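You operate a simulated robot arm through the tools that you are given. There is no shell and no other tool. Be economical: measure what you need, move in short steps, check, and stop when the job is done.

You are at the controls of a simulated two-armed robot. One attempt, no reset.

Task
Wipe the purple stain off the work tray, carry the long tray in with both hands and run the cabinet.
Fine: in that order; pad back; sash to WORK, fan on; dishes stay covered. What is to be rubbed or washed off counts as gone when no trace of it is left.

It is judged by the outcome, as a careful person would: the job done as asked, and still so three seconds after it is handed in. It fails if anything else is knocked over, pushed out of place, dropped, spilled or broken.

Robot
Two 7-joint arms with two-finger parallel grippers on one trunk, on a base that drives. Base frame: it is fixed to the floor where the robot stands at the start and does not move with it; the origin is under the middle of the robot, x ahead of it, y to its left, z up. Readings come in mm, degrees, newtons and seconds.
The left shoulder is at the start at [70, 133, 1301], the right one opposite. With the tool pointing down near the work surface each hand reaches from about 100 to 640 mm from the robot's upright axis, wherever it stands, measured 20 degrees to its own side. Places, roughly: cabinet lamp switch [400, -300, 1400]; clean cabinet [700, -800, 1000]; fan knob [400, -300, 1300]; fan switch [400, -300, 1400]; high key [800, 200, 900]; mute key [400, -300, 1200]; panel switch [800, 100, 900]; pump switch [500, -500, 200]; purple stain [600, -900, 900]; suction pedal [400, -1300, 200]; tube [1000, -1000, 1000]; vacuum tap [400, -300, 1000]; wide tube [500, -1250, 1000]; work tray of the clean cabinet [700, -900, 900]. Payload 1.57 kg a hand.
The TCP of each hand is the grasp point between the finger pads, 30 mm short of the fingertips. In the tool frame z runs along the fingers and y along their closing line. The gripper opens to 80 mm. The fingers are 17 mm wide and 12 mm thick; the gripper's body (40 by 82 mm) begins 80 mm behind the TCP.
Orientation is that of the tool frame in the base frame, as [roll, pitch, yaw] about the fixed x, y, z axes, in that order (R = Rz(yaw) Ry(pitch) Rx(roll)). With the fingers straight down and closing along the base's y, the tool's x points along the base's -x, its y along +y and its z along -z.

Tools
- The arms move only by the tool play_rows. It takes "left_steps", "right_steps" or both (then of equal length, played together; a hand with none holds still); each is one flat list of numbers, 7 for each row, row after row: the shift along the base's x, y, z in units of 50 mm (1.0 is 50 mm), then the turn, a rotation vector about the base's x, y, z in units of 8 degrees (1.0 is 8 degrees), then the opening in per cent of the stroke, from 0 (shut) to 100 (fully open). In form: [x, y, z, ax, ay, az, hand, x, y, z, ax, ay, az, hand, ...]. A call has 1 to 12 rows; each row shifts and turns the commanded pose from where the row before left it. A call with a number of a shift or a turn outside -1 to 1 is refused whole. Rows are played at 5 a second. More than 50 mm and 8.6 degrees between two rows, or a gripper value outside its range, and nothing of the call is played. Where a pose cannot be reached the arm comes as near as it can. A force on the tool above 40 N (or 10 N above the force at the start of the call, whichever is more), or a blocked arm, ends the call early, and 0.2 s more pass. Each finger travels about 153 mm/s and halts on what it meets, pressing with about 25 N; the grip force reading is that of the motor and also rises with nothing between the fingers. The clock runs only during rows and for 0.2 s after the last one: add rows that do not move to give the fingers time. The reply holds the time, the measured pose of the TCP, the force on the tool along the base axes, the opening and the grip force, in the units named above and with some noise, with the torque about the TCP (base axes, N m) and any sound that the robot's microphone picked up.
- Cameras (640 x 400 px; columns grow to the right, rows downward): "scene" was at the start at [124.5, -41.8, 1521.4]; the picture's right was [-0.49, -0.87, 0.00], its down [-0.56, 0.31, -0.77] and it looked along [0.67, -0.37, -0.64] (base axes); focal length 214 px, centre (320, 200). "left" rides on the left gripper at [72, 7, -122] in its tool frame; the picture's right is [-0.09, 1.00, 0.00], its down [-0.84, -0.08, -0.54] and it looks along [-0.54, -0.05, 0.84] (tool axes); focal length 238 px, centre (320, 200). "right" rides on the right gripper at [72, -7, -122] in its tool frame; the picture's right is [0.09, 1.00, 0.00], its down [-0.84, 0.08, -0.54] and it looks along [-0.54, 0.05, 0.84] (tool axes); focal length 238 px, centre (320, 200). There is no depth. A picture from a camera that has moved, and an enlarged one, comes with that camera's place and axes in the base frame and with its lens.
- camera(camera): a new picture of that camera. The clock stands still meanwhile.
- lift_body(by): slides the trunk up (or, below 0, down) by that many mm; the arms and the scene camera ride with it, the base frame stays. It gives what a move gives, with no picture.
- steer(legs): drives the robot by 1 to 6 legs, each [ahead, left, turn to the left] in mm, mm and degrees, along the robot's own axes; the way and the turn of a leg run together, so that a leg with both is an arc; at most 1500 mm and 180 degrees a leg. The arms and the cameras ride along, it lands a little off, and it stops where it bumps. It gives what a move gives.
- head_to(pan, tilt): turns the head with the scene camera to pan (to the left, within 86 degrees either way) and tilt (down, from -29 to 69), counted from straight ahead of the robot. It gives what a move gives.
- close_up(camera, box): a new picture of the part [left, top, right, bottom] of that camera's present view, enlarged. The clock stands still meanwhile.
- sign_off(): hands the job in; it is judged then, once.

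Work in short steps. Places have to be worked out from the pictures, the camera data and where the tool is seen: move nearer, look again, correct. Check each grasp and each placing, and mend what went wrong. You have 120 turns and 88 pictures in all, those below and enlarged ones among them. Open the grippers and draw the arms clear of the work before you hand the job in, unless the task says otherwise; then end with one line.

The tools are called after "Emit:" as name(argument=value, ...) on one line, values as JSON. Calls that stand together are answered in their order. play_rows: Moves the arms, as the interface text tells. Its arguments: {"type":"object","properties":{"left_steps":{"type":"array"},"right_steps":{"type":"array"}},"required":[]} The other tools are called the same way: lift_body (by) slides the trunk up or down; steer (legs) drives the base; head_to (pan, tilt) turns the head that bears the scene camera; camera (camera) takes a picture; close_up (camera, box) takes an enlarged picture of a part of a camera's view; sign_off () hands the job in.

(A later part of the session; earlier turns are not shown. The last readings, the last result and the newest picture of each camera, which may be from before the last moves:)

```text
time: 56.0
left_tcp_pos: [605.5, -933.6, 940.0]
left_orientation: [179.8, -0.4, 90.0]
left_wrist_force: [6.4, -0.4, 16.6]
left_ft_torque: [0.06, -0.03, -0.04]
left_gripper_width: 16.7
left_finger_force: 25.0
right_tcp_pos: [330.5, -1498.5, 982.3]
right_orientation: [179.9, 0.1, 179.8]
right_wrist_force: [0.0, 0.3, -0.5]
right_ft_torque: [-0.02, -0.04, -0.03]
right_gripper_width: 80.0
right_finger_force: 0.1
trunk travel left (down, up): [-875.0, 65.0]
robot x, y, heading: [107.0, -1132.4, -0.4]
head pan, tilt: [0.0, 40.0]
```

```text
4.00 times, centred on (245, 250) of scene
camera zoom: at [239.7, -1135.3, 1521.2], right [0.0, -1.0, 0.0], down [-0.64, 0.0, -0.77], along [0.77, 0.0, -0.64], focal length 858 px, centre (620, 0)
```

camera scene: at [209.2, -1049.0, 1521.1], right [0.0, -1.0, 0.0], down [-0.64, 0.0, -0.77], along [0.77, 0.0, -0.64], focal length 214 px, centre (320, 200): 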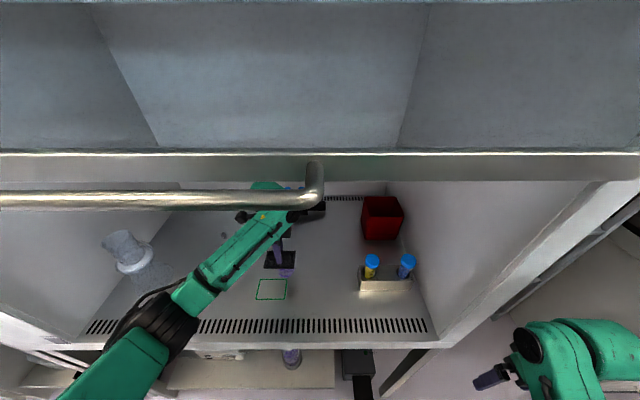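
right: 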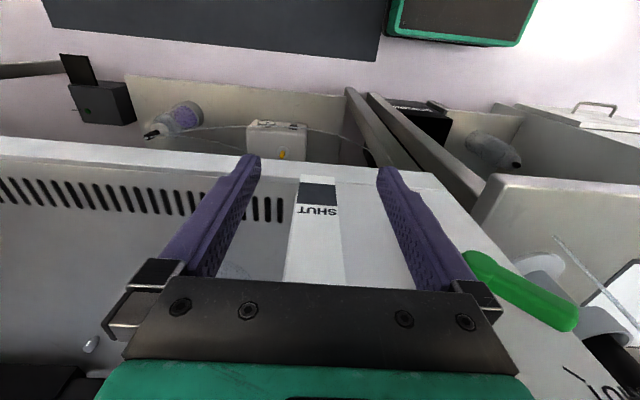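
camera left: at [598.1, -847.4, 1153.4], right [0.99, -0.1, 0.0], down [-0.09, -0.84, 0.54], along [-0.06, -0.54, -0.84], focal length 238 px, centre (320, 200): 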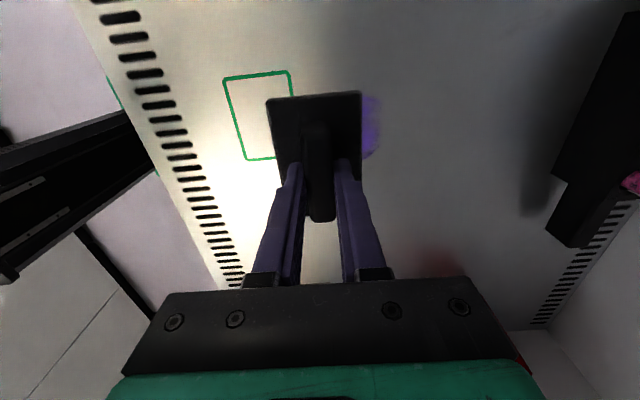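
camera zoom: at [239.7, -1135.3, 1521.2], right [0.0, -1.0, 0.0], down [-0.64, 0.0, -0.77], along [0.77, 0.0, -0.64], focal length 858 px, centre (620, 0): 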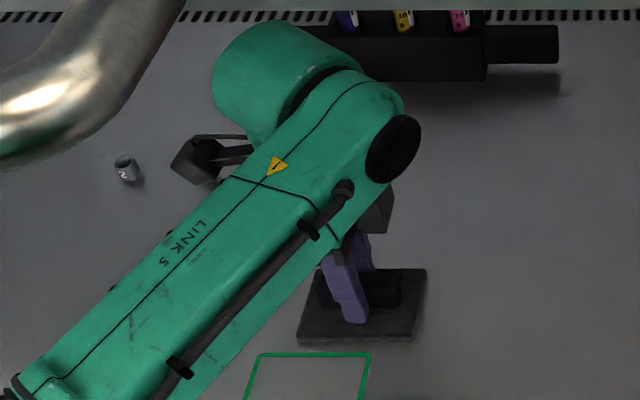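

No trace is visible around the pad. I lift and pull back to see the spot underneath.

Emit:
play_rows(left_steps=[0, 0, 0.4, 0, 0, 0, 0, 0, 0, 0.8, 0, 0, 0, 0, -0.9, 0.1, 0.3, 0, 0, 0, 0, -0.9, 0.2, 0, 0, 0, 0, 0])

Emit:
close_up(camera="scene", box=[180, 200, 310, 300])

Emit:
camera(camera="left")

```text
time: 57.0
left_tcp_pos: [511.9, -915.5, 1013.4]
left_orientation: [-180.0, -0.2, 90.2]
left_wrist_force: [-0.1, 0.3, 0.0]
left_ft_torque: [-0.02, 0.0, 0.0]
left_gripper_width: 16.9
left_finger_force: 25.1
right_tcp_pos: [330.0, -1497.9, 982.8]
right_orientation: [-179.9, 0.0, 179.8]
right_wrist_force: [-0.4, -0.2, 0.6]
right_ft_torque: [0.03, -0.02, 0.03]
right_gripper_width: 80.1
right_finger_force: 0.1
trunk travel left (down, up): [-875.0, 65.0]
robot x, y, heading: [107.9, -1134.1, -0.1]
head pan, tilt: [0.0, 40.0]
```

```text
4.00 times, centred on (245, 250) of scene
camera zoom: at [238.6, -1132.1, 1521.2], right [0.0, -1.0, 0.0], down [-0.64, 0.0, -0.77], along [0.77, 0.0, -0.64], focal length 858 px, centre (620, 0)
```

zoom: 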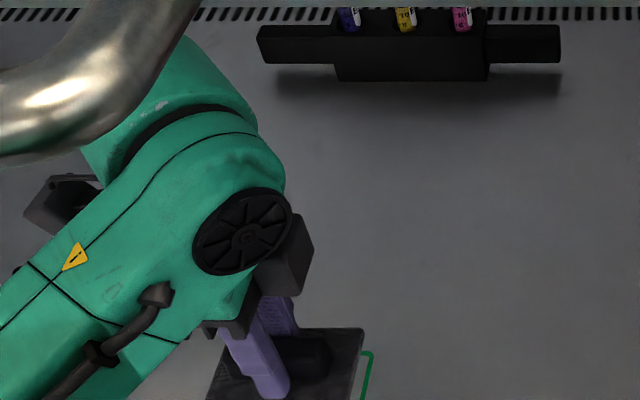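

```text
56 pictures are left
camera left: at [519.5, -846.0, 1135.8], right [1.0, -0.09, 0.0], down [-0.08, -0.84, 0.54], along [-0.05, -0.54, -0.84], focal length 238 px, centre (320, 200)
```

left: 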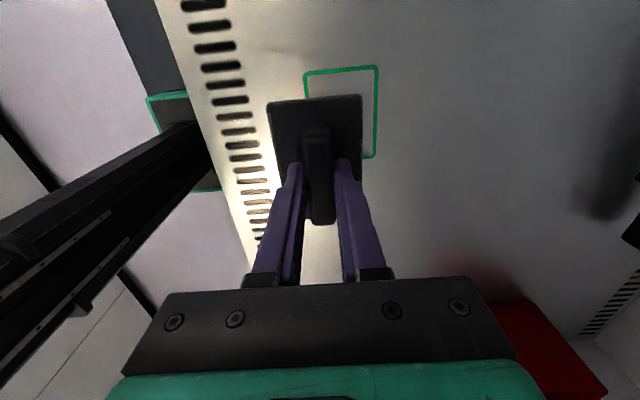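

The tray is clean; no purple left. I back out and go back to the bench, then look at the pad's original spot before placing.

Emit:
steer(legs=[[-320, 0, 0], [0, 1128, 0]])

Emit:
head_to(pan=15, tilt=40)

Emit:
camera(camera="scene")

```text
time: 64.5
left_tcp_pos: [204.5, 213.5, 1013.1]
left_orientation: [-179.9, -0.2, 89.8]
left_wrist_force: [0.3, 0.6, -0.9]
left_ft_torque: [0.02, -0.01, 0.0]
left_gripper_width: 17.2
left_finger_force: 24.8
right_tcp_pos: [19.9, -365.9, 981.6]
right_orientation: [-180.0, -0.1, 179.5]
right_wrist_force: [0.6, -0.6, -0.3]
right_ft_torque: [0.02, 0.01, -0.01]
right_gripper_width: 79.9
right_finger_force: 0.2
trunk travel left (down, up): [-875.0, 65.0]
robot x, y, heading: [-210.6, -1.5, -0.5]
head pan, tilt: [0.0, 40.0]
```

```text
time: 65.3
left_tcp_pos: [205.0, 214.4, 1013.3]
left_orientation: [-179.9, -0.3, 89.8]
left_wrist_force: [-0.1, 0.6, 0.0]
left_ft_torque: [0.03, -0.03, 0.03]
left_gripper_width: 16.7
left_finger_force: 25.2
right_tcp_pos: [20.0, -365.6, 981.1]
right_orientation: [-179.9, -0.1, 179.5]
right_wrist_force: [0.3, -0.1, -0.6]
right_ft_torque: [-0.01, -0.01, 0.0]
right_gripper_width: 80.1
right_finger_force: 0.1
trunk travel left (down, up): [-875.0, 65.0]
robot x, y, heading: [-205.4, -2.1, -0.7]
head pan, tilt: [15.0, 40.0]
```

```text
55 pictures are left
camera scene: at [-71.5, 21.0, 1520.9], right [0.25, -0.97, 0.0], down [-0.62, -0.16, -0.77], along [0.74, 0.19, -0.64], focal length 214 px, centre (320, 200)
```

scene: 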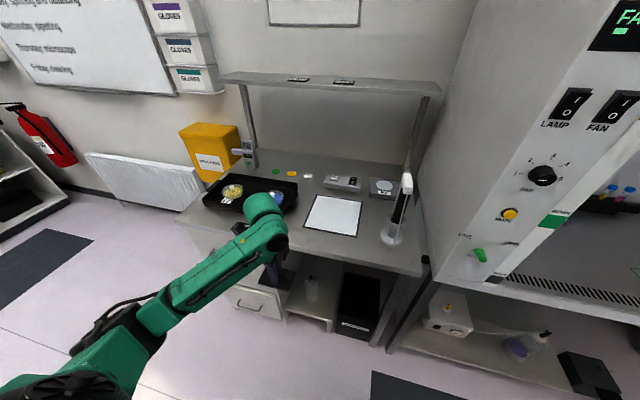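

I zoom on the panel where the pad was.

Emit:
close_up(camera="scene", box=[190, 150, 410, 290])

```text
2.86 times, centred on (300, 220) of scene
camera zoom: at [-71.5, 21.0, 1520.9], right [0.25, -0.97, 0.0], down [-0.62, -0.16, -0.77], along [0.74, 0.19, -0.64], focal length 613 px, centre (377, 143)
```

zoom: 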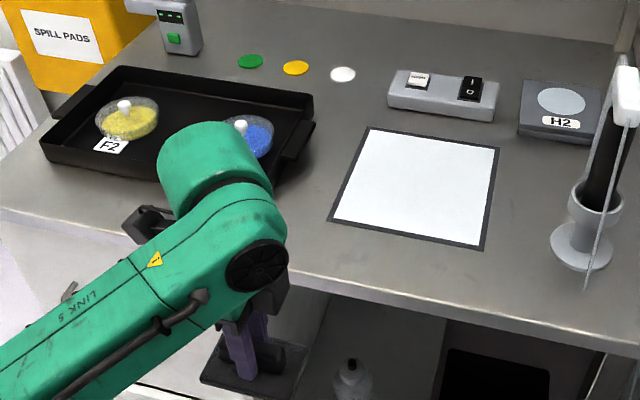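

No mark on the bench; the cabinet's green outline is smaller than the pad, so it isn't its home. The pad goes back where I picked it: TCP (480, 121.5, ~940). I drive ahead.

Emit:
steer(legs=[[172, 0, 0.6]])

```text
time: 66.8
left_tcp_pos: [372.3, 218.1, 1014.2]
left_orientation: [179.9, -0.3, 90.5]
left_wrist_force: [0.0, -0.6, 0.5]
left_ft_torque: [-0.01, -0.03, 0.01]
left_gripper_width: 17.1
left_finger_force: 24.8
right_tcp_pos: [194.8, -363.0, 981.9]
right_orientation: [-180.0, 0.1, -179.8]
right_wrist_force: [0.6, 0.0, -0.5]
right_ft_torque: [-0.02, -0.02, 0.0]
right_gripper_width: 79.9
right_finger_force: 0.0
trunk travel left (down, up): [-875.0, 65.0]
robot x, y, heading: [-30.2, -3.3, 0.4]
head pan, tilt: [15.0, 40.0]
```

Move over the home spot and lower to light contact.

Emit:
play_rows(left_steps=[0.717, -0.643, 0, 0, 0, -0.06, 0, 0.717, -0.643, 0, 0, 0, 0, 0, 0.717, -0.643, 0, 0, 0, 0, 0, 0, 0, -0.9, 0, 0, 0, 0, 0, 0, -0.4, 0, 0, 0, 0, 0, 0, -0.1, 0, 0, 0, 0, 0, 0, 0, 0, 0, 0, 0])

```text
time: 68.4
left_tcp_pos: [483.3, 122.3, 944.0]
left_orientation: [180.0, -0.3, 90.0]
left_wrist_force: [0.5, -0.9, -0.4]
left_ft_torque: [0.02, 0.02, -0.03]
left_gripper_width: 17.0
left_finger_force: 24.7
right_tcp_pos: [196.2, -362.8, 982.1]
right_orientation: [-179.9, -0.1, -179.8]
right_wrist_force: [-0.3, -0.3, 0.0]
right_ft_torque: [-0.01, 0.01, -0.01]
right_gripper_width: 79.8
right_finger_force: 0.1
trunk travel left (down, up): [-875.0, 65.0]
robot x, y, heading: [-31.5, -1.0, 0.1]
head pan, tilt: [15.0, 40.0]
```

Emit:
play_rows(left_steps=[-0.06, -0.02, -0.06, 0, 0.03, 0, 0, 0, 0, -0.04, 0, 0, 0, 0])

```text
time: 69.0
left_tcp_pos: [480.7, 122.0, 940.2]
left_orientation: [-180.0, -0.3, 90.0]
left_wrist_force: [1.6, 2.2, 11.7]
left_ft_torque: [0.53, -0.03, -0.04]
left_gripper_width: 16.8
left_finger_force: 24.8
right_tcp_pos: [195.4, -361.9, 982.0]
right_orientation: [-180.0, 0.0, -179.9]
right_wrist_force: [0.1, 0.2, 0.3]
right_ft_torque: [0.01, 0.01, 0.01]
right_gripper_width: 80.1
right_finger_force: 0.1
trunk travel left (down, up): [-875.0, 65.0]
robot x, y, heading: [-30.8, 1.4, 0.1]
head pan, tilt: [15.0, 40.0]
```

Pad is down (12 N). I open, and raise clear.

Emit:
play_rows(left_steps=[0, 0, 0.05, 0, 0, 0, 30, 0, 0, 0, 0, 0, 0, 100, 0, 0, 0, 0, 0, 0, 100, 0, 0, 0.5, 0, 0, 0, 100, 0, 0, 1, 0, 0, 0, 100, 0, 0, 1, 0, 0, 0, 100, 0, 0, 1, 0, 0, 0, 100, 0, 0, 1, 0, 0, 0, 100])

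Emit:
steer(legs=[[-120, 0, 0], [0, 500, 0]])

Emit:
head_to(pan=0, tilt=45)

Emit:
camera(camera="scene")

```text
time: 70.8
left_tcp_pos: [477.4, 120.7, 1166.3]
left_orientation: [-179.6, -0.3, 90.0]
left_wrist_force: [-0.4, -0.6, -0.1]
left_ft_torque: [0.03, -0.03, 0.0]
left_gripper_width: 79.9
left_finger_force: 0.1
right_tcp_pos: [196.5, -364.2, 981.6]
right_orientation: [-180.0, 0.1, -179.8]
right_wrist_force: [-0.5, -0.4, -0.1]
right_ft_torque: [-0.01, 0.01, -0.04]
right_gripper_width: 80.2
right_finger_force: 0.0
trunk travel left (down, up): [-875.0, 65.0]
robot x, y, heading: [-29.3, 2.9, 0.4]
head pan, tilt: [15.0, 40.0]
```

```text
time: 74.5
left_tcp_pos: [355.7, 623.1, 1165.1]
left_orientation: [-179.7, -0.4, 90.1]
left_wrist_force: [-0.3, 0.0, -0.1]
left_ft_torque: [0.0, 0.0, -0.01]
left_gripper_width: 80.1
left_finger_force: 0.1
right_tcp_pos: [75.4, 138.8, 981.1]
right_orientation: [179.9, -0.1, -179.7]
right_wrist_force: [1.0, 0.6, 0.2]
right_ft_torque: [0.02, -0.01, 0.02]
right_gripper_width: 80.0
right_finger_force: 0.0
trunk travel left (down, up): [-875.0, 65.0]
robot x, y, heading: [-154.6, 499.7, 0.3]
head pan, tilt: [15.0, 40.0]
```

```text
time: 75.3
left_tcp_pos: [357.0, 623.4, 1165.8]
left_orientation: [-179.7, -0.2, 90.1]
left_wrist_force: [0.6, 0.3, 0.0]
left_ft_torque: [-0.04, 0.02, 0.01]
left_gripper_width: 80.0
left_finger_force: 0.0
right_tcp_pos: [74.8, 137.5, 982.5]
right_orientation: [180.0, -0.2, -179.7]
right_wrist_force: [-0.5, 0.5, 0.1]
right_ft_torque: [0.01, -0.02, 0.0]
right_gripper_width: 80.0
right_finger_force: 0.1
trunk travel left (down, up): [-875.0, 65.0]
robot x, y, heading: [-155.1, 499.1, 0.7]
head pan, tilt: [0.0, 45.0]
```

```text
53 pictures are left
camera scene: at [-22.5, 501.7, 1513.7], right [0.01, -1.0, 0.0], down [-0.71, -0.01, -0.71], along [0.71, 0.0, -0.71], focal length 214 px, centre (320, 200)
```

scene: 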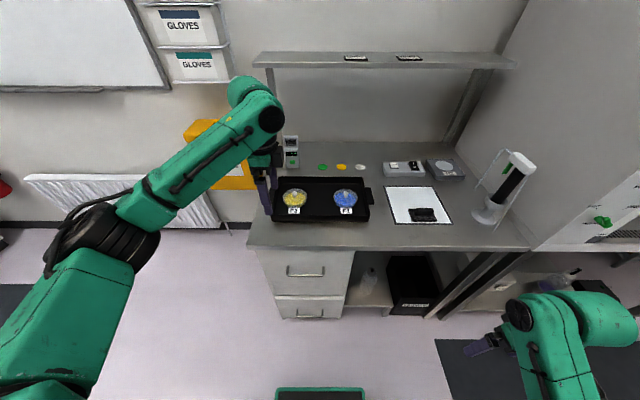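

The pad is back on its spot. I zoom on the tray.

Emit:
close_up(camera="scene", box=[250, 150, 400, 244])

```text
4.26 times, centred on (325, 197) of scene
camera zoom: at [-22.5, 501.7, 1513.7], right [0.01, -1.0, 0.0], down [-0.71, -0.01, -0.71], along [0.71, 0.0, -0.71], focal length 913 px, centre (299, 213)
```

zoom: 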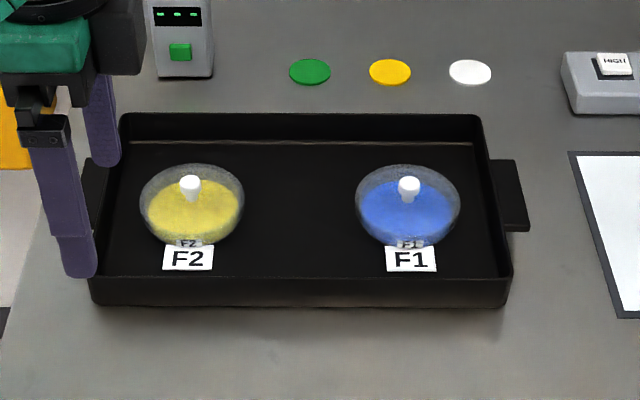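

Tray: rim about x 477–699, y 321–678 at z≈935, with flat tabs ~26 mm out at both ends (x 541–633). Each hand must come in horizontally from its end. I re-orient: left hand yaw back, right hand rolled to point +y.

Emit:
play_rows(left_steps=[-0.1, 0, 0.1, 0, 0, 0.9375, 100, -0.1, 0, 0.1, 0, 0, 0.9375, 100, -0.1, 0, 0.1, 0, 0, 0.9375, 100, -0.1, 0, 0.1, 0, 0, 0.9375, 100, -0.1, 0, 0.1, 0, 0, 0.9375, 100, -0.1, 0, 0.1, 0, 0, 0.9375, 100, -0.1, 0, 0.1, 0, 0, 0.9375, 100, -0.1, 0, 0.1, 0, 0, 0.9375, 100, -0.1, 0, 0.1, 0, 0, 0.9375, 100, -0.1, 0, 0.1, 0, 0, 0.9375, 100, -0.1, 0, 0.1, 0, 0, 0.9375, 100, -0.1, 0, 0.1, 0, 0, 0.9375, 100], right_steps=[0.2, -0.1, 0.3, 0.9375, 0, 0, 100, 0.2, -0.1, 0.3, 0.9375, 0, 0, 100, 0.2, -0.1, 0.3, 0.9375, 0, 0, 100, 0.2, -0.1, 0.3, 0.9375, 0, 0, 100, 0.2, -0.1, 0.3, 0.9375, 0, 0, 100, 0.2, -0.1, 0.3, 0.9375, 0, 0, 100, 0.2, -0.1, 0.3, 0.9375, 0, 0, 100, 0.2, -0.1, 0.3, 0.9375, 0, 0, 100, 0.2, -0.1, 0.3, 0.9375, 0, 0, 100, 0.2, -0.1, 0.3, 0.9375, 0, 0, 100, 0.2, -0.1, 0.3, 0.9375, 0, 0, 100, 0.2, -0.1, 0.3, 0.9375, 0, 0, 100])

```text
time: 77.9
left_tcp_pos: [295.2, 622.0, 1224.6]
left_orientation: [-179.7, -0.2, -179.7]
left_wrist_force: [0.1, -0.7, -0.3]
left_ft_torque: [0.0, -0.02, 0.0]
left_gripper_width: 80.1
left_finger_force: 0.1
right_tcp_pos: [181.5, 121.4, 1142.6]
right_orientation: [94.7, 0.5, -178.7]
right_wrist_force: [0.2, 0.0, 0.7]
right_ft_torque: [-0.01, 0.0, -0.01]
right_gripper_width: 79.8
right_finger_force: 0.0
right hand out of reach, approached as far as the arm can: row 10, 11, 12
trunk travel left (down, up): [-875.0, 65.0]
robot x, y, heading: [-157.2, 497.8, 0.3]
head pan, tilt: [0.0, 45.0]
```

Right hand now points +y. Roll the left hand to point −y while moving outward; right hand moves ahead a little and finishes its turn.

Emit:
play_rows(left_steps=[0, 0.2, 0, -0.9375, 0, 0, 100, 0, 0.2, 0, -0.9375, 0, 0, 100, 0, 0.2, 0, -0.9375, 0, 0, 100, 0, 0.2, 0, -0.9375, 0, 0, 100, 0, 0.2, 0, -0.9375, 0, 0, 100, 0, 0.2, 0, -0.9375, 0, 0, 100, 0, 0.2, 0, -0.9375, 0, 0, 100, 0, 0.2, 0, -0.9375, 0, 0, 100, 0, 0.2, 0, -0.9375, 0, 0, 100, 0, 0.2, 0, -0.9375, 0, 0, 100, 0, 0.2, 0, -0.9375, 0, 0, 100, 0, 0.2, 0, -0.9375, 0, 0, 100], right_steps=[0.2, 0.1, 0, 0, 0, 0, 100, 0.2, 0.1, 0, 0, 0, 0, 100, 0.2, 0.1, 0, 0, 0, 0, 100, 0.2, 0.1, 0, 0, 0, 0, 100, 0.2, 0.1, 0, 0, 0, 0, 100, 0.2, 0.1, 0, 0, 0, 0, 100, 0.2, 0.1, 0, 0, 0, 0, 100, 0.2, 0.1, 0, 0, 0, 0, 100, 0.2, 0.1, 0, 0, 0, 0, 100, 0.2, 0.1, 0, 0, 0, 0, 100, 0.2, 0.1, 0, 0, 0, 0, 100, 0.2, 0.1, 0, 0, 0, 0, 100])

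```text
time: 80.5
left_tcp_pos: [297.6, 744.8, 1224.3]
left_orientation: [-89.5, -0.1, 179.9]
left_wrist_force: [0.4, 0.1, 0.2]
left_ft_torque: [-0.03, 0.02, 0.0]
left_gripper_width: 80.0
left_finger_force: 0.0
right_tcp_pos: [305.2, 181.5, 1142.8]
right_orientation: [94.8, 0.3, -178.6]
right_wrist_force: [0.7, -0.1, 0.2]
right_ft_torque: [0.02, -0.01, 0.0]
right_gripper_width: 80.1
right_finger_force: 0.0
trunk travel left (down, up): [-875.0, 65.0]
robot x, y, heading: [-152.9, 498.0, 0.3]
head pan, tilt: [0.0, 45.0]
```

Both hands face inward. I fix the right hand's small tilt and raise it, then lower the trunk 250 mm for reach at bench height.

Emit:
play_rows(right_steps=[0, 0, 0.8, 0.3, 0, -0.09, 100, 0, 0, 0.8, 0.3, 0, -0.09, 100])

Emit:
lift_body(by=-250)

Emit:
head_to(pan=0, tilt=25)

Emit:
camera(camera="scene")

```text
time: 81.1
left_tcp_pos: [295.7, 744.1, 1225.8]
left_orientation: [-89.6, -0.2, 179.8]
left_wrist_force: [0.5, 0.0, 0.6]
left_ft_torque: [-0.02, -0.02, -0.01]
left_gripper_width: 80.3
left_finger_force: 0.0
right_tcp_pos: [302.7, 181.0, 1224.0]
right_orientation: [89.9, 0.5, 179.9]
right_wrist_force: [1.1, 0.6, 0.3]
right_ft_torque: [0.01, 0.02, 0.03]
right_gripper_width: 80.2
right_finger_force: 0.0
trunk travel left (down, up): [-875.0, 65.0]
robot x, y, heading: [-154.5, 500.6, 0.2]
head pan, tilt: [0.0, 45.0]
```

```text
time: 83.7
left_tcp_pos: [295.5, 743.9, 976.0]
left_orientation: [-89.7, -0.1, 179.6]
left_wrist_force: [0.4, -0.1, -1.2]
left_ft_torque: [-0.05, 0.02, -0.01]
left_gripper_width: 80.0
left_finger_force: 0.0
right_tcp_pos: [303.9, 180.0, 972.2]
right_orientation: [89.9, 0.4, 179.9]
right_wrist_force: [0.1, -0.6, 0.6]
right_ft_torque: [0.01, -0.01, 0.0]
right_gripper_width: 79.8
right_finger_force: 0.0
trunk travel left (down, up): [-625.0, 315.0]
robot x, y, heading: [-154.3, 495.2, 0.7]
head pan, tilt: [0.0, 45.0]
```

```text
time: 84.5
left_tcp_pos: [296.2, 743.9, 975.8]
left_orientation: [-89.7, -0.1, 179.7]
left_wrist_force: [-0.6, 0.2, 0.8]
left_ft_torque: [0.02, 0.02, 0.0]
left_gripper_width: 80.0
left_finger_force: 0.1
right_tcp_pos: [304.6, 180.0, 973.7]
right_orientation: [89.8, 0.4, 179.9]
right_wrist_force: [0.2, 0.2, 0.0]
right_ft_torque: [-0.01, -0.01, -0.01]
right_gripper_width: 80.2
right_finger_force: 0.0
trunk travel left (down, up): [-625.0, 315.0]
robot x, y, heading: [-154.8, 497.5, 0.4]
head pan, tilt: [0.0, 25.0]
```

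```text
51 pictures are left
camera scene: at [-11.6, 501.2, 1294.2], right [0.01, -1.0, 0.0], down [-0.42, 0.0, -0.91], along [0.91, 0.01, -0.42], focal length 214 px, centre (320, 200)
```

scene: 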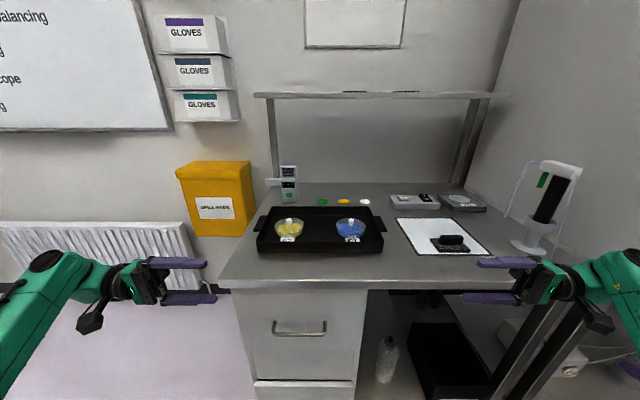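

I zoom on the tray's ends to get the tab height.

Emit:
close_up(camera="scene", box=[245, 190, 395, 265])

Emit:
camera(camera="right")

```text
4.27 times, centred on (320, 228) of scene
camera zoom: at [-11.6, 501.2, 1294.2], right [0.01, -1.0, 0.0], down [-0.42, 0.0, -0.91], along [0.91, 0.01, -0.42], focal length 915 px, centre (320, 83)
```

zoom: 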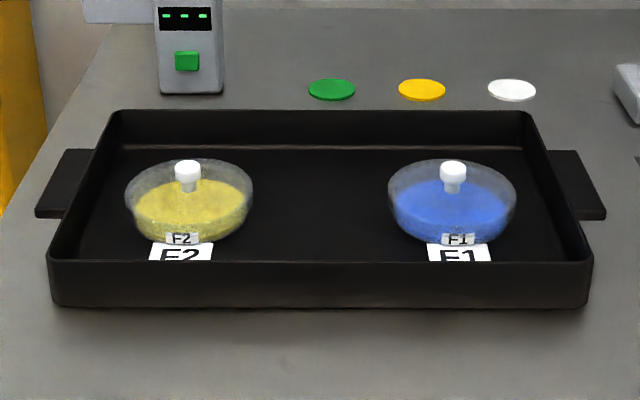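

```text
49 pictures are left
camera right: at [231.5, 56.7, 964.9], right [-0.1, 0.0, 0.99], down [0.83, -0.54, 0.08], along [0.54, 0.84, 0.06], focal length 238 px, centre (320, 200)
```

right: 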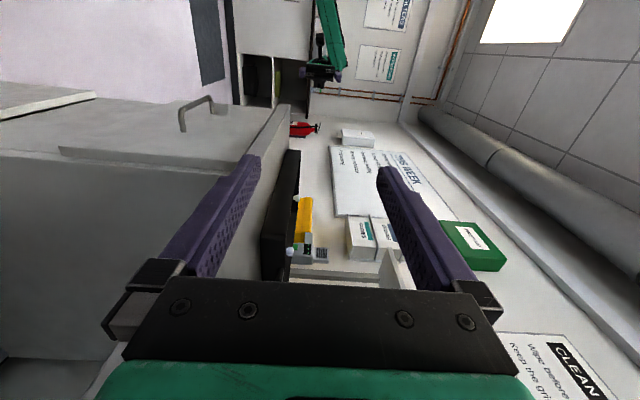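

I zoom in the right hand view for the side profile of tray and tab.

Emit:
close_up(camera="right", box=[240, 130, 330, 290])

```text
2.50 times, centred on (285, 210) of right
camera zoom: at [231.5, 56.7, 964.9], right [-0.1, 0.0, 0.99], down [0.83, -0.54, 0.08], along [0.54, 0.84, 0.06], focal length 596 px, centre (408, 175)
```

zoom: 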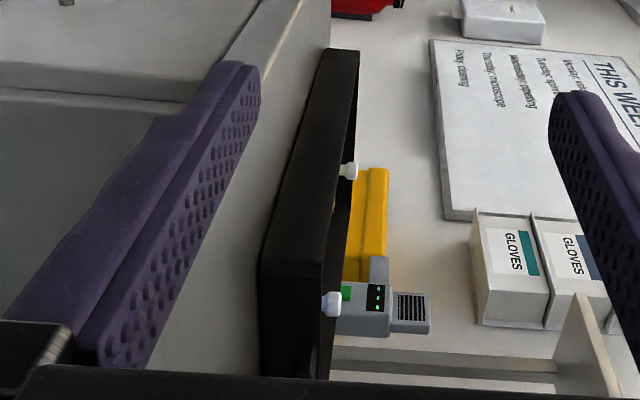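

The tabs are flat plates near rim height (~935), and the bench leaves little room under a horizontal hand coming along y (also the pad is there). Better: hands pointing forward, 30° inward, tipped ~9° down, pinching each tab from its front. I yaw both hands by 60° first.

Emit:
play_rows(left_steps=[0, 0, 0.1, 0, 0, 0.9375, 100, 0, 0, 0.1, 0, 0, 0.9375, 100, 0, 0, 0.1, 0, 0, 0.9375, 100, 0, 0, 0.1, 0, 0, 0.9375, 100, 0, 0, 0.1, 0, 0, 0.9375, 100, 0, 0, 0.1, 0, 0, 0.9375, 100, 0, 0, 0, 0, 0, 0.9375, 100, 0, 0, 0, 0, 0, 0.9375, 100, 0, 0, 0, 0.28, 0.487, 0, 100, 0, 0, 0, 0.28, 0.487, 0, 100], right_steps=[0, 0, 0.1, 0, 0, -0.9375, 100, 0, 0, 0.1, 0, 0, -0.9375, 100, 0, 0, 0.1, 0, 0, -0.9375, 100, 0, 0, 0.1, 0, 0, -0.9375, 100, 0, 0, 0.1, 0, 0, -0.9375, 100, 0, 0, 0.1, 0, 0, -0.9375, 100, 0, 0, 0, 0, 0, -0.9375, 100, 0, 0, 0, 0, 0, -0.9375, 100, 0, 0, 0, -0.28, 0.487, 0, 100, 0, 0, 0, -0.28, 0.487, 0, 100])

```text
time: 86.7
left_tcp_pos: [302.6, 772.5, 999.6]
left_orientation: [-98.7, -0.1, -120.3]
left_wrist_force: [-0.8, 0.7, 0.0]
left_ft_torque: [0.02, 0.03, 0.02]
left_gripper_width: 80.0
left_finger_force: 0.0
left hand out of reach, approached as far as the arm can: row 8, 9
right_tcp_pos: [304.0, 179.8, 1003.7]
right_orientation: [98.8, 0.6, 119.9]
right_wrist_force: [0.4, 0.1, -0.6]
right_ft_torque: [0.0, 0.01, 0.01]
right_gripper_width: 80.4
right_finger_force: 0.0
trunk travel left (down, up): [-625.0, 315.0]
robot x, y, heading: [-152.0, 500.4, 0.2]
head pan, tilt: [0.0, 25.0]
```

Orientation is as wanted. I bring the right hand to y≈268, left to 730, set openings to ~30 %, then drive 205 mm ahead.

Emit:
play_rows(left_steps=[0.1, -0.42, 0, 0, 0, 0, 50, 0.1, -0.42, 0, 0, 0, 0, 35], right_steps=[0.1, 0.88, 0, 0, 0, 0, 50, 0.1, 0.88, 0, 0, 0, 0, 35])

Emit:
steer(legs=[[195, 0, 0]])

Emit:
head_to(pan=0, tilt=40)

Emit:
camera(camera="scene")

Emit:
camera(camera="right")

```text
time: 87.3
left_tcp_pos: [318.3, 735.2, 993.8]
left_orientation: [-98.7, -0.3, -120.3]
left_wrist_force: [0.3, -0.1, -0.7]
left_ft_torque: [0.01, 0.01, 0.02]
left_gripper_width: 28.3
left_finger_force: 0.0
left hand out of reach, approached as far as the arm can: row 1
right_tcp_pos: [310.3, 233.8, 1002.9]
right_orientation: [98.8, 0.3, 119.9]
right_wrist_force: [0.7, 0.3, 0.9]
right_ft_torque: [-0.03, 0.0, 0.04]
right_gripper_width: 27.6
right_finger_force: 0.1
right hand out of reach, approached as far as the arm can: row 2
trunk travel left (down, up): [-625.0, 315.0]
robot x, y, heading: [-156.3, 500.2, 0.2]
head pan, tilt: [0.0, 25.0]
```

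```text
time: 88.9
left_tcp_pos: [514.6, 735.6, 992.9]
left_orientation: [-98.7, -0.2, -120.3]
left_wrist_force: [-0.6, -0.3, 0.0]
left_ft_torque: [0.0, -0.01, 0.0]
left_gripper_width: 28.1
left_finger_force: 0.0
right_tcp_pos: [504.8, 235.3, 1003.2]
right_orientation: [98.8, 0.4, 120.0]
right_wrist_force: [0.0, -0.4, 0.2]
right_ft_torque: [0.02, -0.03, 0.02]
right_gripper_width: 28.0
right_finger_force: 0.1
trunk travel left (down, up): [-625.0, 315.0]
robot x, y, heading: [37.5, 500.6, 0.0]
head pan, tilt: [0.0, 25.0]
```

```text
time: 89.7
left_tcp_pos: [511.7, 735.6, 994.7]
left_orientation: [-98.7, -0.2, -120.3]
left_wrist_force: [0.4, -0.5, 0.2]
left_ft_torque: [0.0, 0.03, 0.06]
left_gripper_width: 28.1
left_finger_force: 0.1
right_tcp_pos: [503.4, 233.9, 1002.5]
right_orientation: [98.7, 0.4, 119.9]
right_wrist_force: [-0.7, 0.0, -0.1]
right_ft_torque: [0.01, 0.03, 0.02]
right_gripper_width: 28.0
right_finger_force: 0.0
trunk travel left (down, up): [-625.0, 315.0]
robot x, y, heading: [41.9, 506.1, 0.3]
head pan, tilt: [0.0, 40.0]
```

```text
47 pictures are left
camera scene: at [175.3, 502.2, 1271.0], right [0.01, -1.0, 0.0], down [-0.64, 0.0, -0.77], along [0.77, 0.0, -0.64], focal length 214 px, centre (320, 200)
```

scene: 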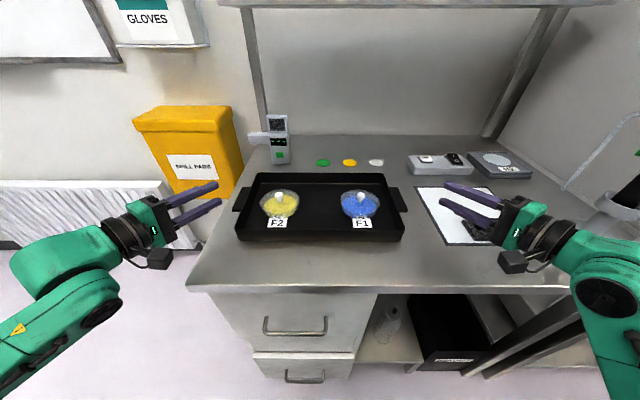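

```text
46 pictures are left
camera right: at [362.5, 235.4, 1013.8], right [0.08, 0.16, 0.98], down [-0.04, -0.99, 0.17], along [1.0, -0.05, -0.08], focal length 238 px, centre (320, 200)
```

right: 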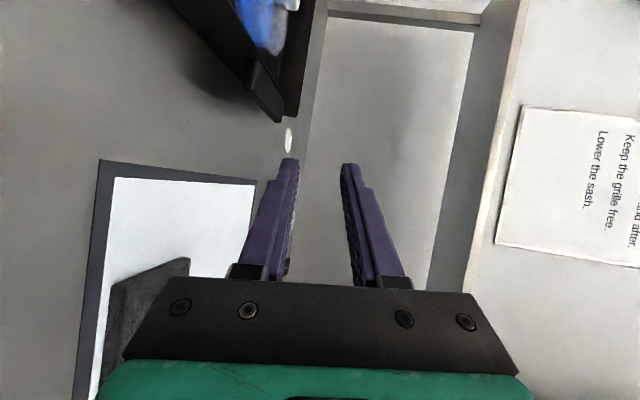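

I zoom on the tab in the right-hand view, and on the left tab from the left hand.

Emit:
close_up(camera="right", box=[200, 0, 330, 130])

Emit:
close_up(camera="left", box=[200, 0, 440, 180])

Emit:
close_up(camera="scene", box=[220, 160, 420, 250])

```text
3.08 times, centred on (265, 65) of right
camera zoom: at [362.5, 235.4, 1013.8], right [0.08, 0.16, 0.98], down [-0.04, -0.99, 0.17], along [1.0, -0.05, -0.08], focal length 733 px, centre (489, 615)
```

zoom: 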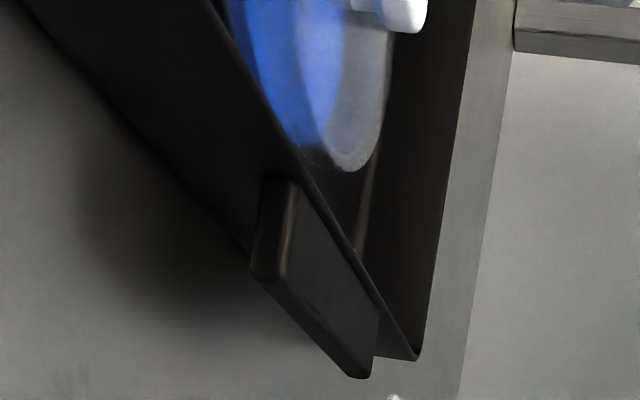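

```text
2.22 times, centred on (320, 90) of left
camera zoom: at [371.7, 734.6, 1006.8], right [-0.08, 0.15, -0.98], down [-0.03, 0.99, 0.16], along [1.0, 0.04, -0.08], focal length 530 px, centre (320, 444)
```

zoom: 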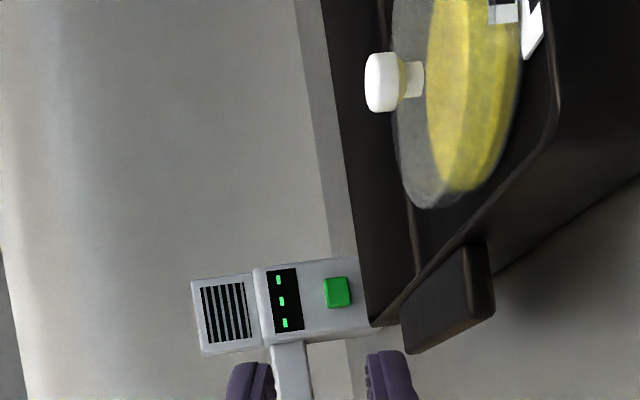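

```text
3.20 times, centred on (320, 205) of scene
camera zoom: at [175.3, 502.2, 1271.0], right [0.01, -1.0, 0.0], down [-0.64, 0.0, -0.77], along [0.77, 0.0, -0.64], focal length 686 px, centre (320, 184)
```

zoom: 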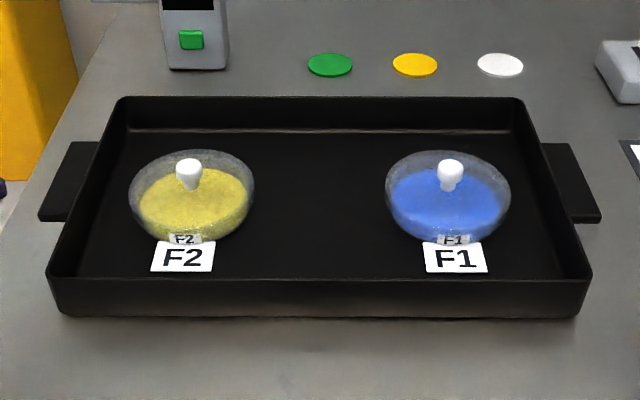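

Tab thickness is ~9 mm, z 929–938, right tab y 300–322, left y 684–707, from x=541. I reduce the inward angle to 15°, and go to pre-grasp poses (right (499, 287), left (499, 719), z 936).

Emit:
play_rows(left_steps=[-0.127, -0.16, 0, 0, 0, 0.9375, 35, -0.127, -0.16, 0, 0, 0, 0.9375, 35, 0, 0, -0.592, 0, 0, 0, 35, 0, 0, -0.592, 0, 0, 0, 35, 0, 0, 0, 0, 0, 0, 35], right_steps=[-0.044, 0.535, 0, 0, 0, -0.9375, 35, -0.044, 0.535, 0, 0, 0, -0.9375, 35, 0, 0, -0.67, 0, 0, 0, 35, 0, 0, -0.67, 0, 0, 0, 35, 0, 0, 0, 0, 0, 0, 35])

Emit:
close_up(camera="scene", box=[190, 150, 450, 290])

Emit:
camera(camera="right")

Emit:
camera(camera="left")

```text
time: 90.9
left_tcp_pos: [504.4, 728.6, 934.2]
left_orientation: [-99.4, -0.1, -108.3]
left_wrist_force: [-0.2, -0.1, 0.2]
left_ft_torque: [-0.02, -0.02, 0.04]
left_gripper_width: 28.3
left_finger_force: 0.0
left hand out of reach, approached as far as the arm can: row 1
right_tcp_pos: [502.9, 236.0, 935.1]
right_orientation: [98.8, 0.5, 119.9]
right_wrist_force: [0.9, -0.7, 0.3]
right_ft_torque: [0.0, 0.0, -0.02]
right_gripper_width: 28.1
right_finger_force: 0.1
right hand out of reach, approached as far as the arm can: row 1, 2
trunk travel left (down, up): [-625.0, 315.0]
robot x, y, heading: [42.5, 500.2, 0.4]
head pan, tilt: [0.0, 40.0]
```

```text
2.46 times, centred on (320, 220) of scene
camera zoom: at [175.6, 502.2, 1270.9], right [0.01, -1.0, 0.0], down [-0.64, 0.0, -0.77], along [0.77, 0.0, -0.64], focal length 528 px, centre (320, 151)
```

zoom: 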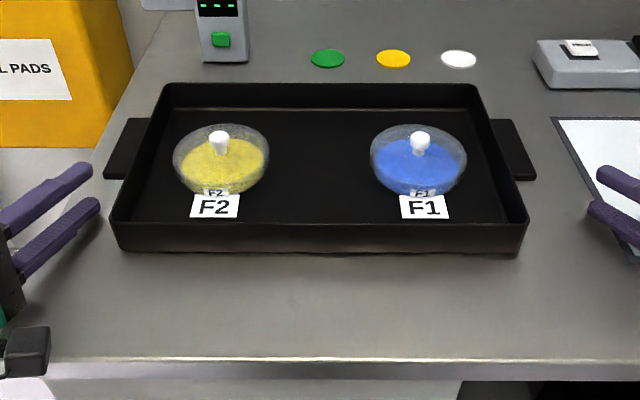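

```text
41 pictures are left
camera right: at [362.2, 235.8, 946.8], right [0.08, 0.16, 0.98], down [-0.04, -0.99, 0.17], along [1.0, -0.05, -0.08], focal length 238 px, centre (320, 200)
```

right: 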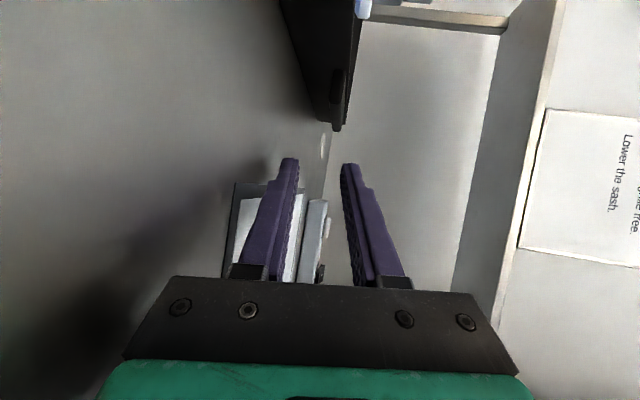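

```text
40 pictures are left
camera left: at [367.9, 696.9, 948.6], right [-0.13, 0.14, -0.98], down [-0.23, 0.96, 0.16], along [0.96, 0.25, -0.09], focal length 238 px, centre (320, 200)
```

left: 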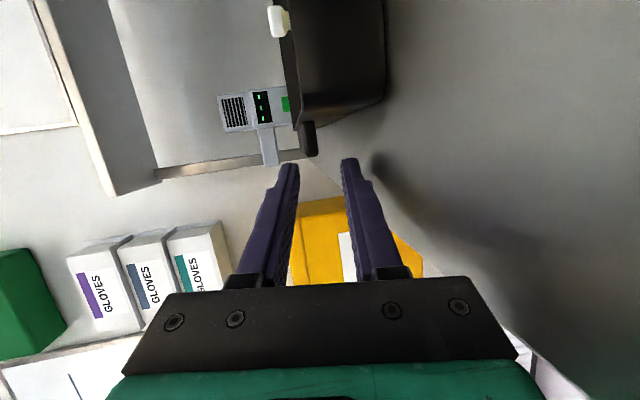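

The wrist is too folded this close. I raise slightly, back the robot 130 mm so the arms stretch more, then redo the alignment.

Emit:
play_rows(left_steps=[0, 0, 0.6, 0, 0, 0, 35], right_steps=[0, 0, 0.6, 0, 0, 0, 35])

Emit:
steer(legs=[[-130, 0, 0]])

Emit:
play_rows(left_steps=[0.8, 0, 0, 0, 0, 0, 35, 0.8, 0, 0, 0, 0, 0, 35, 0.2, -0.1, 0, 0, 0, 0.2, 35, 0, -0.1, 0, 0, 0, 0.2, 35], right_steps=[0.8, 0, 0, 0, 0, 0, 35, 0.8, 0, 0, 0, 0, 0, 35, 0.3, 0.53, 0, 0, 0, -0.9375, 35, 0, 0.53, 0, 0, 0, -0.9375, 35])

```text
time: 91.3
left_tcp_pos: [504.8, 728.3, 964.4]
left_orientation: [-99.5, -0.3, -108.3]
left_wrist_force: [0.2, 0.0, -0.6]
left_ft_torque: [-0.01, 0.0, 0.02]
left_gripper_width: 28.0
left_finger_force: 0.0
right_tcp_pos: [503.5, 235.6, 965.6]
right_orientation: [98.7, 0.4, 119.9]
right_wrist_force: [0.2, -0.3, 0.1]
right_ft_torque: [0.01, 0.01, 0.03]
right_gripper_width: 27.9
right_finger_force: 0.0
trunk travel left (down, up): [-625.0, 315.0]
robot x, y, heading: [41.1, 501.9, 0.1]
head pan, tilt: [0.0, 40.0]
```

```text
time: 92.6
left_tcp_pos: [374.9, 727.0, 964.7]
left_orientation: [-99.4, -0.1, -108.3]
left_wrist_force: [0.4, 0.2, 0.3]
left_ft_torque: [0.02, 0.04, 0.0]
left_gripper_width: 28.4
left_finger_force: 0.1
right_tcp_pos: [373.6, 235.2, 966.7]
right_orientation: [98.7, 0.4, 120.0]
right_wrist_force: [0.1, 0.8, -0.2]
right_ft_torque: [-0.02, 0.01, 0.01]
right_gripper_width: 28.0
right_finger_force: 0.1
trunk travel left (down, up): [-625.0, 315.0]
robot x, y, heading: [-90.0, 499.7, 0.2]
head pan, tilt: [0.0, 40.0]
```

```text
time: 93.6
left_tcp_pos: [466.3, 719.3, 964.7]
left_orientation: [-99.5, -0.2, -105.1]
left_wrist_force: [-1.0, 0.3, 0.0]
left_ft_torque: [0.0, 0.01, -0.01]
left_gripper_width: 27.9
left_finger_force: 0.1
right_tcp_pos: [469.3, 289.8, 967.8]
right_orientation: [98.9, 0.5, 104.9]
right_wrist_force: [0.1, -0.2, -0.1]
right_ft_torque: [-0.01, 0.02, 0.0]
right_gripper_width: 27.9
right_finger_force: 0.0
trunk travel left (down, up): [-625.0, 315.0]
robot x, y, heading: [-89.2, 500.6, 0.4]
head pan, tilt: [0.0, 40.0]
```

Now reached. I go to the pre-grasp at z 935 and take views.

Emit:
play_rows(left_steps=[0.654, 0, 0, 0, 0, 0, 35, 0, 0, -0.584, 0, 0, 0, 35, 0, 0, 0, 0, 0, 0, 35], right_steps=[0.594, -0.046, 0, 0, 0, 0, 35, 0, 0, -0.646, 0, 0, 0, 35, 0, 0, 0, 0, 0, 0, 35])

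Emit:
camera(camera="right")

Emit:
camera(camera="left")

```text
time: 94.4
left_tcp_pos: [499.3, 716.2, 936.1]
left_orientation: [-99.3, -0.2, -105.1]
left_wrist_force: [-0.4, 0.4, -0.2]
left_ft_torque: [-0.03, 0.02, 0.0]
left_gripper_width: 28.0
left_finger_force: 0.0
right_tcp_pos: [498.1, 285.0, 933.9]
right_orientation: [99.0, 0.5, 104.8]
right_wrist_force: [0.1, -0.4, -1.1]
right_ft_torque: [0.01, 0.0, -0.01]
right_gripper_width: 28.0
right_finger_force: 0.0
trunk travel left (down, up): [-625.0, 315.0]
robot x, y, heading: [-87.4, 500.5, 0.1]
head pan, tilt: [0.0, 40.0]
```

```text
39 pictures are left
camera right: at [363.3, 321.4, 945.0], right [0.12, 0.14, 0.98], down [-0.29, -0.94, 0.17], along [0.95, -0.31, -0.08], focal length 238 px, centre (320, 200)
```

right: 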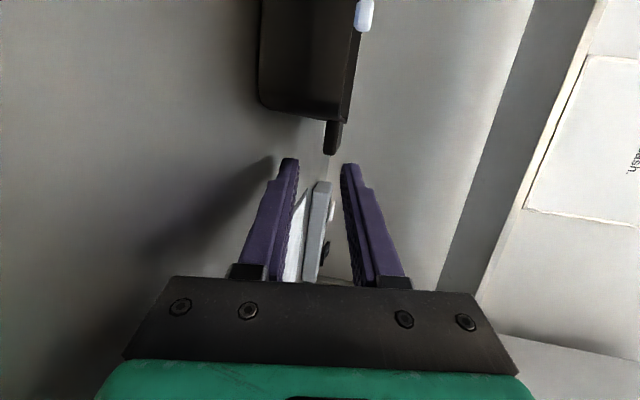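

```text
38 pictures are left
camera left: at [363.2, 678.1, 949.8], right [-0.13, 0.13, -0.98], down [-0.29, 0.94, 0.16], along [0.95, 0.3, -0.09], focal length 238 px, centre (320, 200)
```

left: 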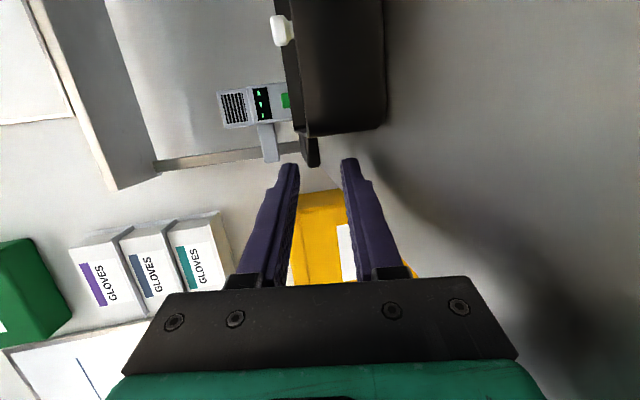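

Tabs lie between the fingers (centre z≈935–936). I insert both hands with slight rise of 2 mm.

Emit:
play_rows(left_steps=[0.4, -0.08, 0.02, 0, 0, 0, 35, 0.4, -0.08, 0.02, 0, 0, 0, 35, 0.36, -0.08, 0, 0, 0, 0, 35, 0, 0, 0, 0, 0, 0, 35], right_steps=[0.4, 0.11, 0.03, 0, 0, 0, 35, 0.4, 0.11, 0.02, 0, 0, 0, 35, 0.38, 0.11, 0, 0, 0, 0, 35, 0, 0, 0, 0, 0, 0, 35])

Emit:
close_up(camera="scene", box=[190, 120, 450, 260])

Emit:
camera(camera="right")

```text
time: 95.4
left_tcp_pos: [555.3, 704.9, 937.6]
left_orientation: [-99.4, -0.2, -105.3]
left_wrist_force: [-0.6, -0.4, 0.4]
left_ft_torque: [-0.02, 0.02, -0.03]
left_gripper_width: 28.2
left_finger_force: 0.1
right_tcp_pos: [557.4, 302.4, 937.4]
right_orientation: [98.8, 0.5, 104.9]
right_wrist_force: [-0.1, -0.1, 0.1]
right_ft_torque: [0.0, 0.02, 0.02]
right_gripper_width: 27.9
right_finger_force: 0.1
trunk travel left (down, up): [-625.0, 315.0]
robot x, y, heading: [-87.4, 505.7, 0.2]
head pan, tilt: [0.0, 40.0]
```

```text
2.46 times, centred on (320, 190) of scene
camera zoom: at [44.7, 501.5, 1271.0], right [0.01, -1.0, 0.0], down [-0.64, 0.0, -0.77], along [0.77, 0.0, -0.64], focal length 528 px, centre (320, 225)
```

zoom: 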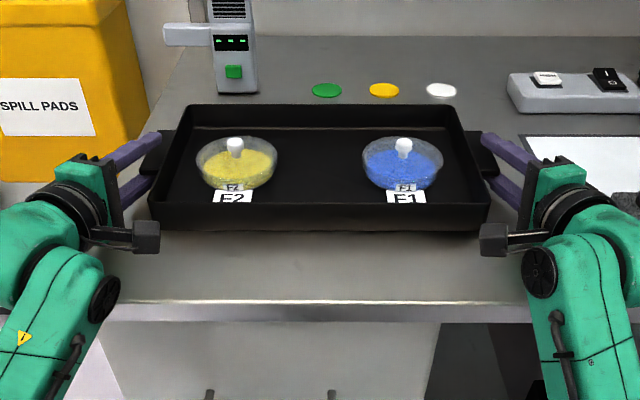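

```text
36 pictures are left
camera right: at [420.6, 338.7, 948.1], right [0.12, 0.14, 0.98], down [-0.29, -0.94, 0.17], along [0.95, -0.31, -0.07], focal length 238 px, centre (320, 200)
```

right: 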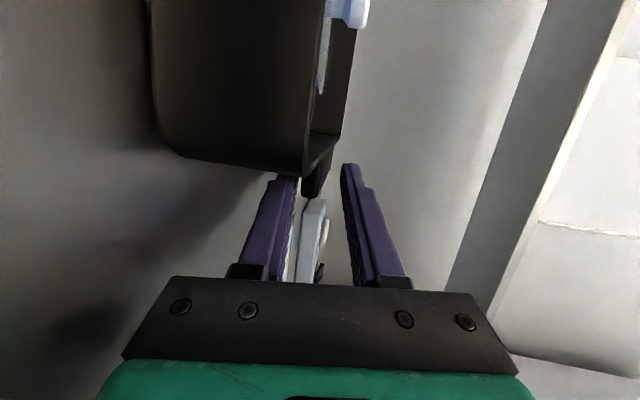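

Tabs are between the fingers on both sides. I close both grippers.

Emit:
play_rows(left_steps=[0, 0, 0, 0, 0, 0, 22, 0, 0, -0.04, 0, 0, 0, 22, 0, 0, 0, 0, 0, 0, 0, 0, 0, 0, 0, 0, 0, 0, 0, 0, 0, 0, 0, 0, 0], right_steps=[0, 0, 0, 0, 0, 0, 22, 0, 0, -0.04, 0, 0, 0, 22, 0, 0, 0, 0, 0, 0, 0, 0, 0, 0, 0, 0, 0, 0, 0, 0, 0, 0, 0, 0, 0])

Emit:
camera(camera="right")

```text
time: 96.6
left_tcp_pos: [552.4, 705.4, 937.0]
left_orientation: [-99.2, -0.1, -105.2]
left_wrist_force: [-0.2, -0.7, 4.1]
left_ft_torque: [-0.41, -1.21, -0.14]
left_gripper_width: 15.4
left_finger_force: 24.9
right_tcp_pos: [554.2, 302.7, 936.4]
right_orientation: [98.5, 0.4, 104.7]
right_wrist_force: [3.3, 0.7, 9.4]
right_ft_torque: [0.4, -1.26, -0.16]
right_gripper_width: 14.8
right_finger_force: 24.8
trunk travel left (down, up): [-625.0, 315.0]
robot x, y, heading: [-87.7, 501.8, 0.0]
head pan, tilt: [0.0, 40.0]
```

```text
35 pictures are left
camera right: at [418.8, 338.6, 947.7], right [0.12, 0.14, 0.98], down [-0.29, -0.94, 0.16], along [0.95, -0.31, -0.07], focal length 238 px, centre (320, 200)
```

right: 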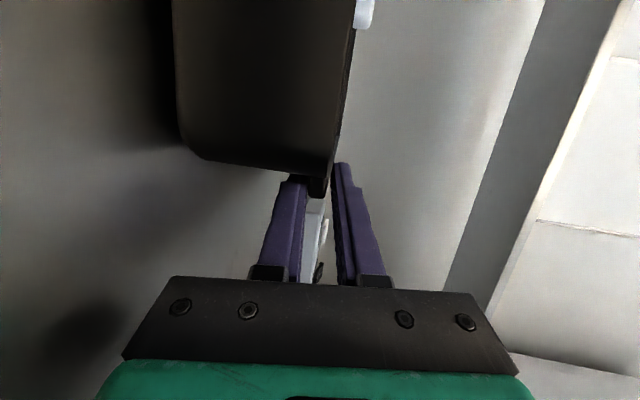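

Both tabs are gripped (15 mm, 25 N). I lift 30 mm slowly while levelling the hands by the 9°, so the tray stays flat.

Emit:
play_rows(left_steps=[0, 0, 0.12, -0.05, -0.185, 0, 0, 0, 0, 0.12, -0.05, -0.185, 0, 0, 0, 0, 0.12, -0.05, -0.185, 0, 0, 0, 0, 0.12, -0.05, -0.185, 0, 0, 0, 0, 0.12, -0.05, -0.185, 0, 0, 0, 0, 0.12, -0.05, -0.185, 0, 0, 0, 0, 0, 0, 0, 0, 0], right_steps=[0, 0, 0.12, 0.05, -0.185, 0, 0, 0, 0, 0.12, 0.05, -0.185, 0, 0, 0, 0, 0.12, 0.05, -0.185, 0, 0, 0, 0, 0.12, 0.05, -0.185, 0, 0, 0, 0, 0.12, 0.05, -0.185, 0, 0, 0, 0, 0.12, 0.05, -0.185, 0, 0, 0, 0, 0, 0, 0, 0, 0])

Emit:
close_up(camera="scene", box=[190, 120, 450, 260])

Emit:
camera(camera="right")

```text
time: 98.2
left_tcp_pos: [556.1, 704.9, 971.5]
left_orientation: [-90.2, 0.0, -105.2]
left_wrist_force: [0.1, 2.0, -3.6]
left_ft_torque: [0.04, -0.74, -0.05]
left_gripper_width: 10.0
left_finger_force: 25.0
right_tcp_pos: [558.3, 302.1, 970.5]
right_orientation: [89.7, 0.3, 104.8]
right_wrist_force: [0.7, -1.6, -1.9]
right_ft_torque: [0.03, 0.88, -0.14]
right_gripper_width: 9.9
right_finger_force: 25.1
trunk travel left (down, up): [-625.0, 315.0]
robot x, y, heading: [-89.6, 501.6, 0.2]
head pan, tilt: [0.0, 40.0]
```

```text
2.46 times, centred on (320, 190) of scene
camera zoom: at [46.4, 501.5, 1270.8], right [0.01, -1.0, 0.0], down [-0.64, 0.0, -0.77], along [0.77, 0.0, -0.64], focal length 528 px, centre (320, 225)
```

zoom: 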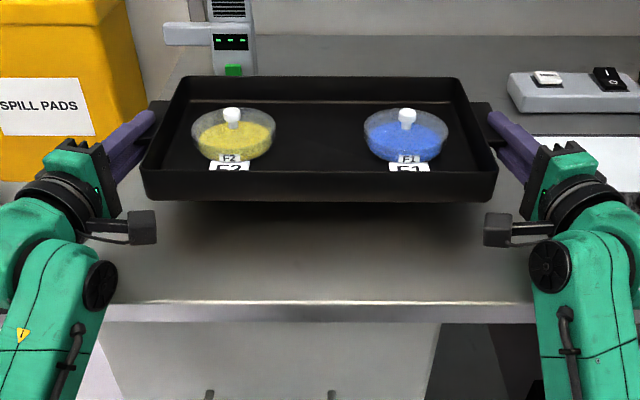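

```text
33 pictures are left
camera right: at [421.2, 338.1, 961.7], right [-0.03, 0.09, 1.0], down [-0.31, -0.95, 0.08], along [0.95, -0.31, 0.06], focal length 238 px, centre (320, 200)
```

right: 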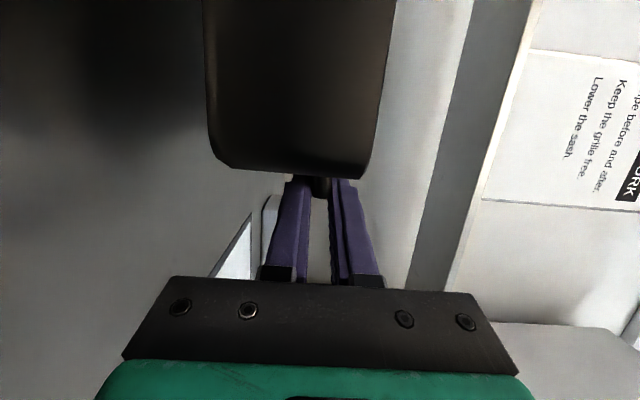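

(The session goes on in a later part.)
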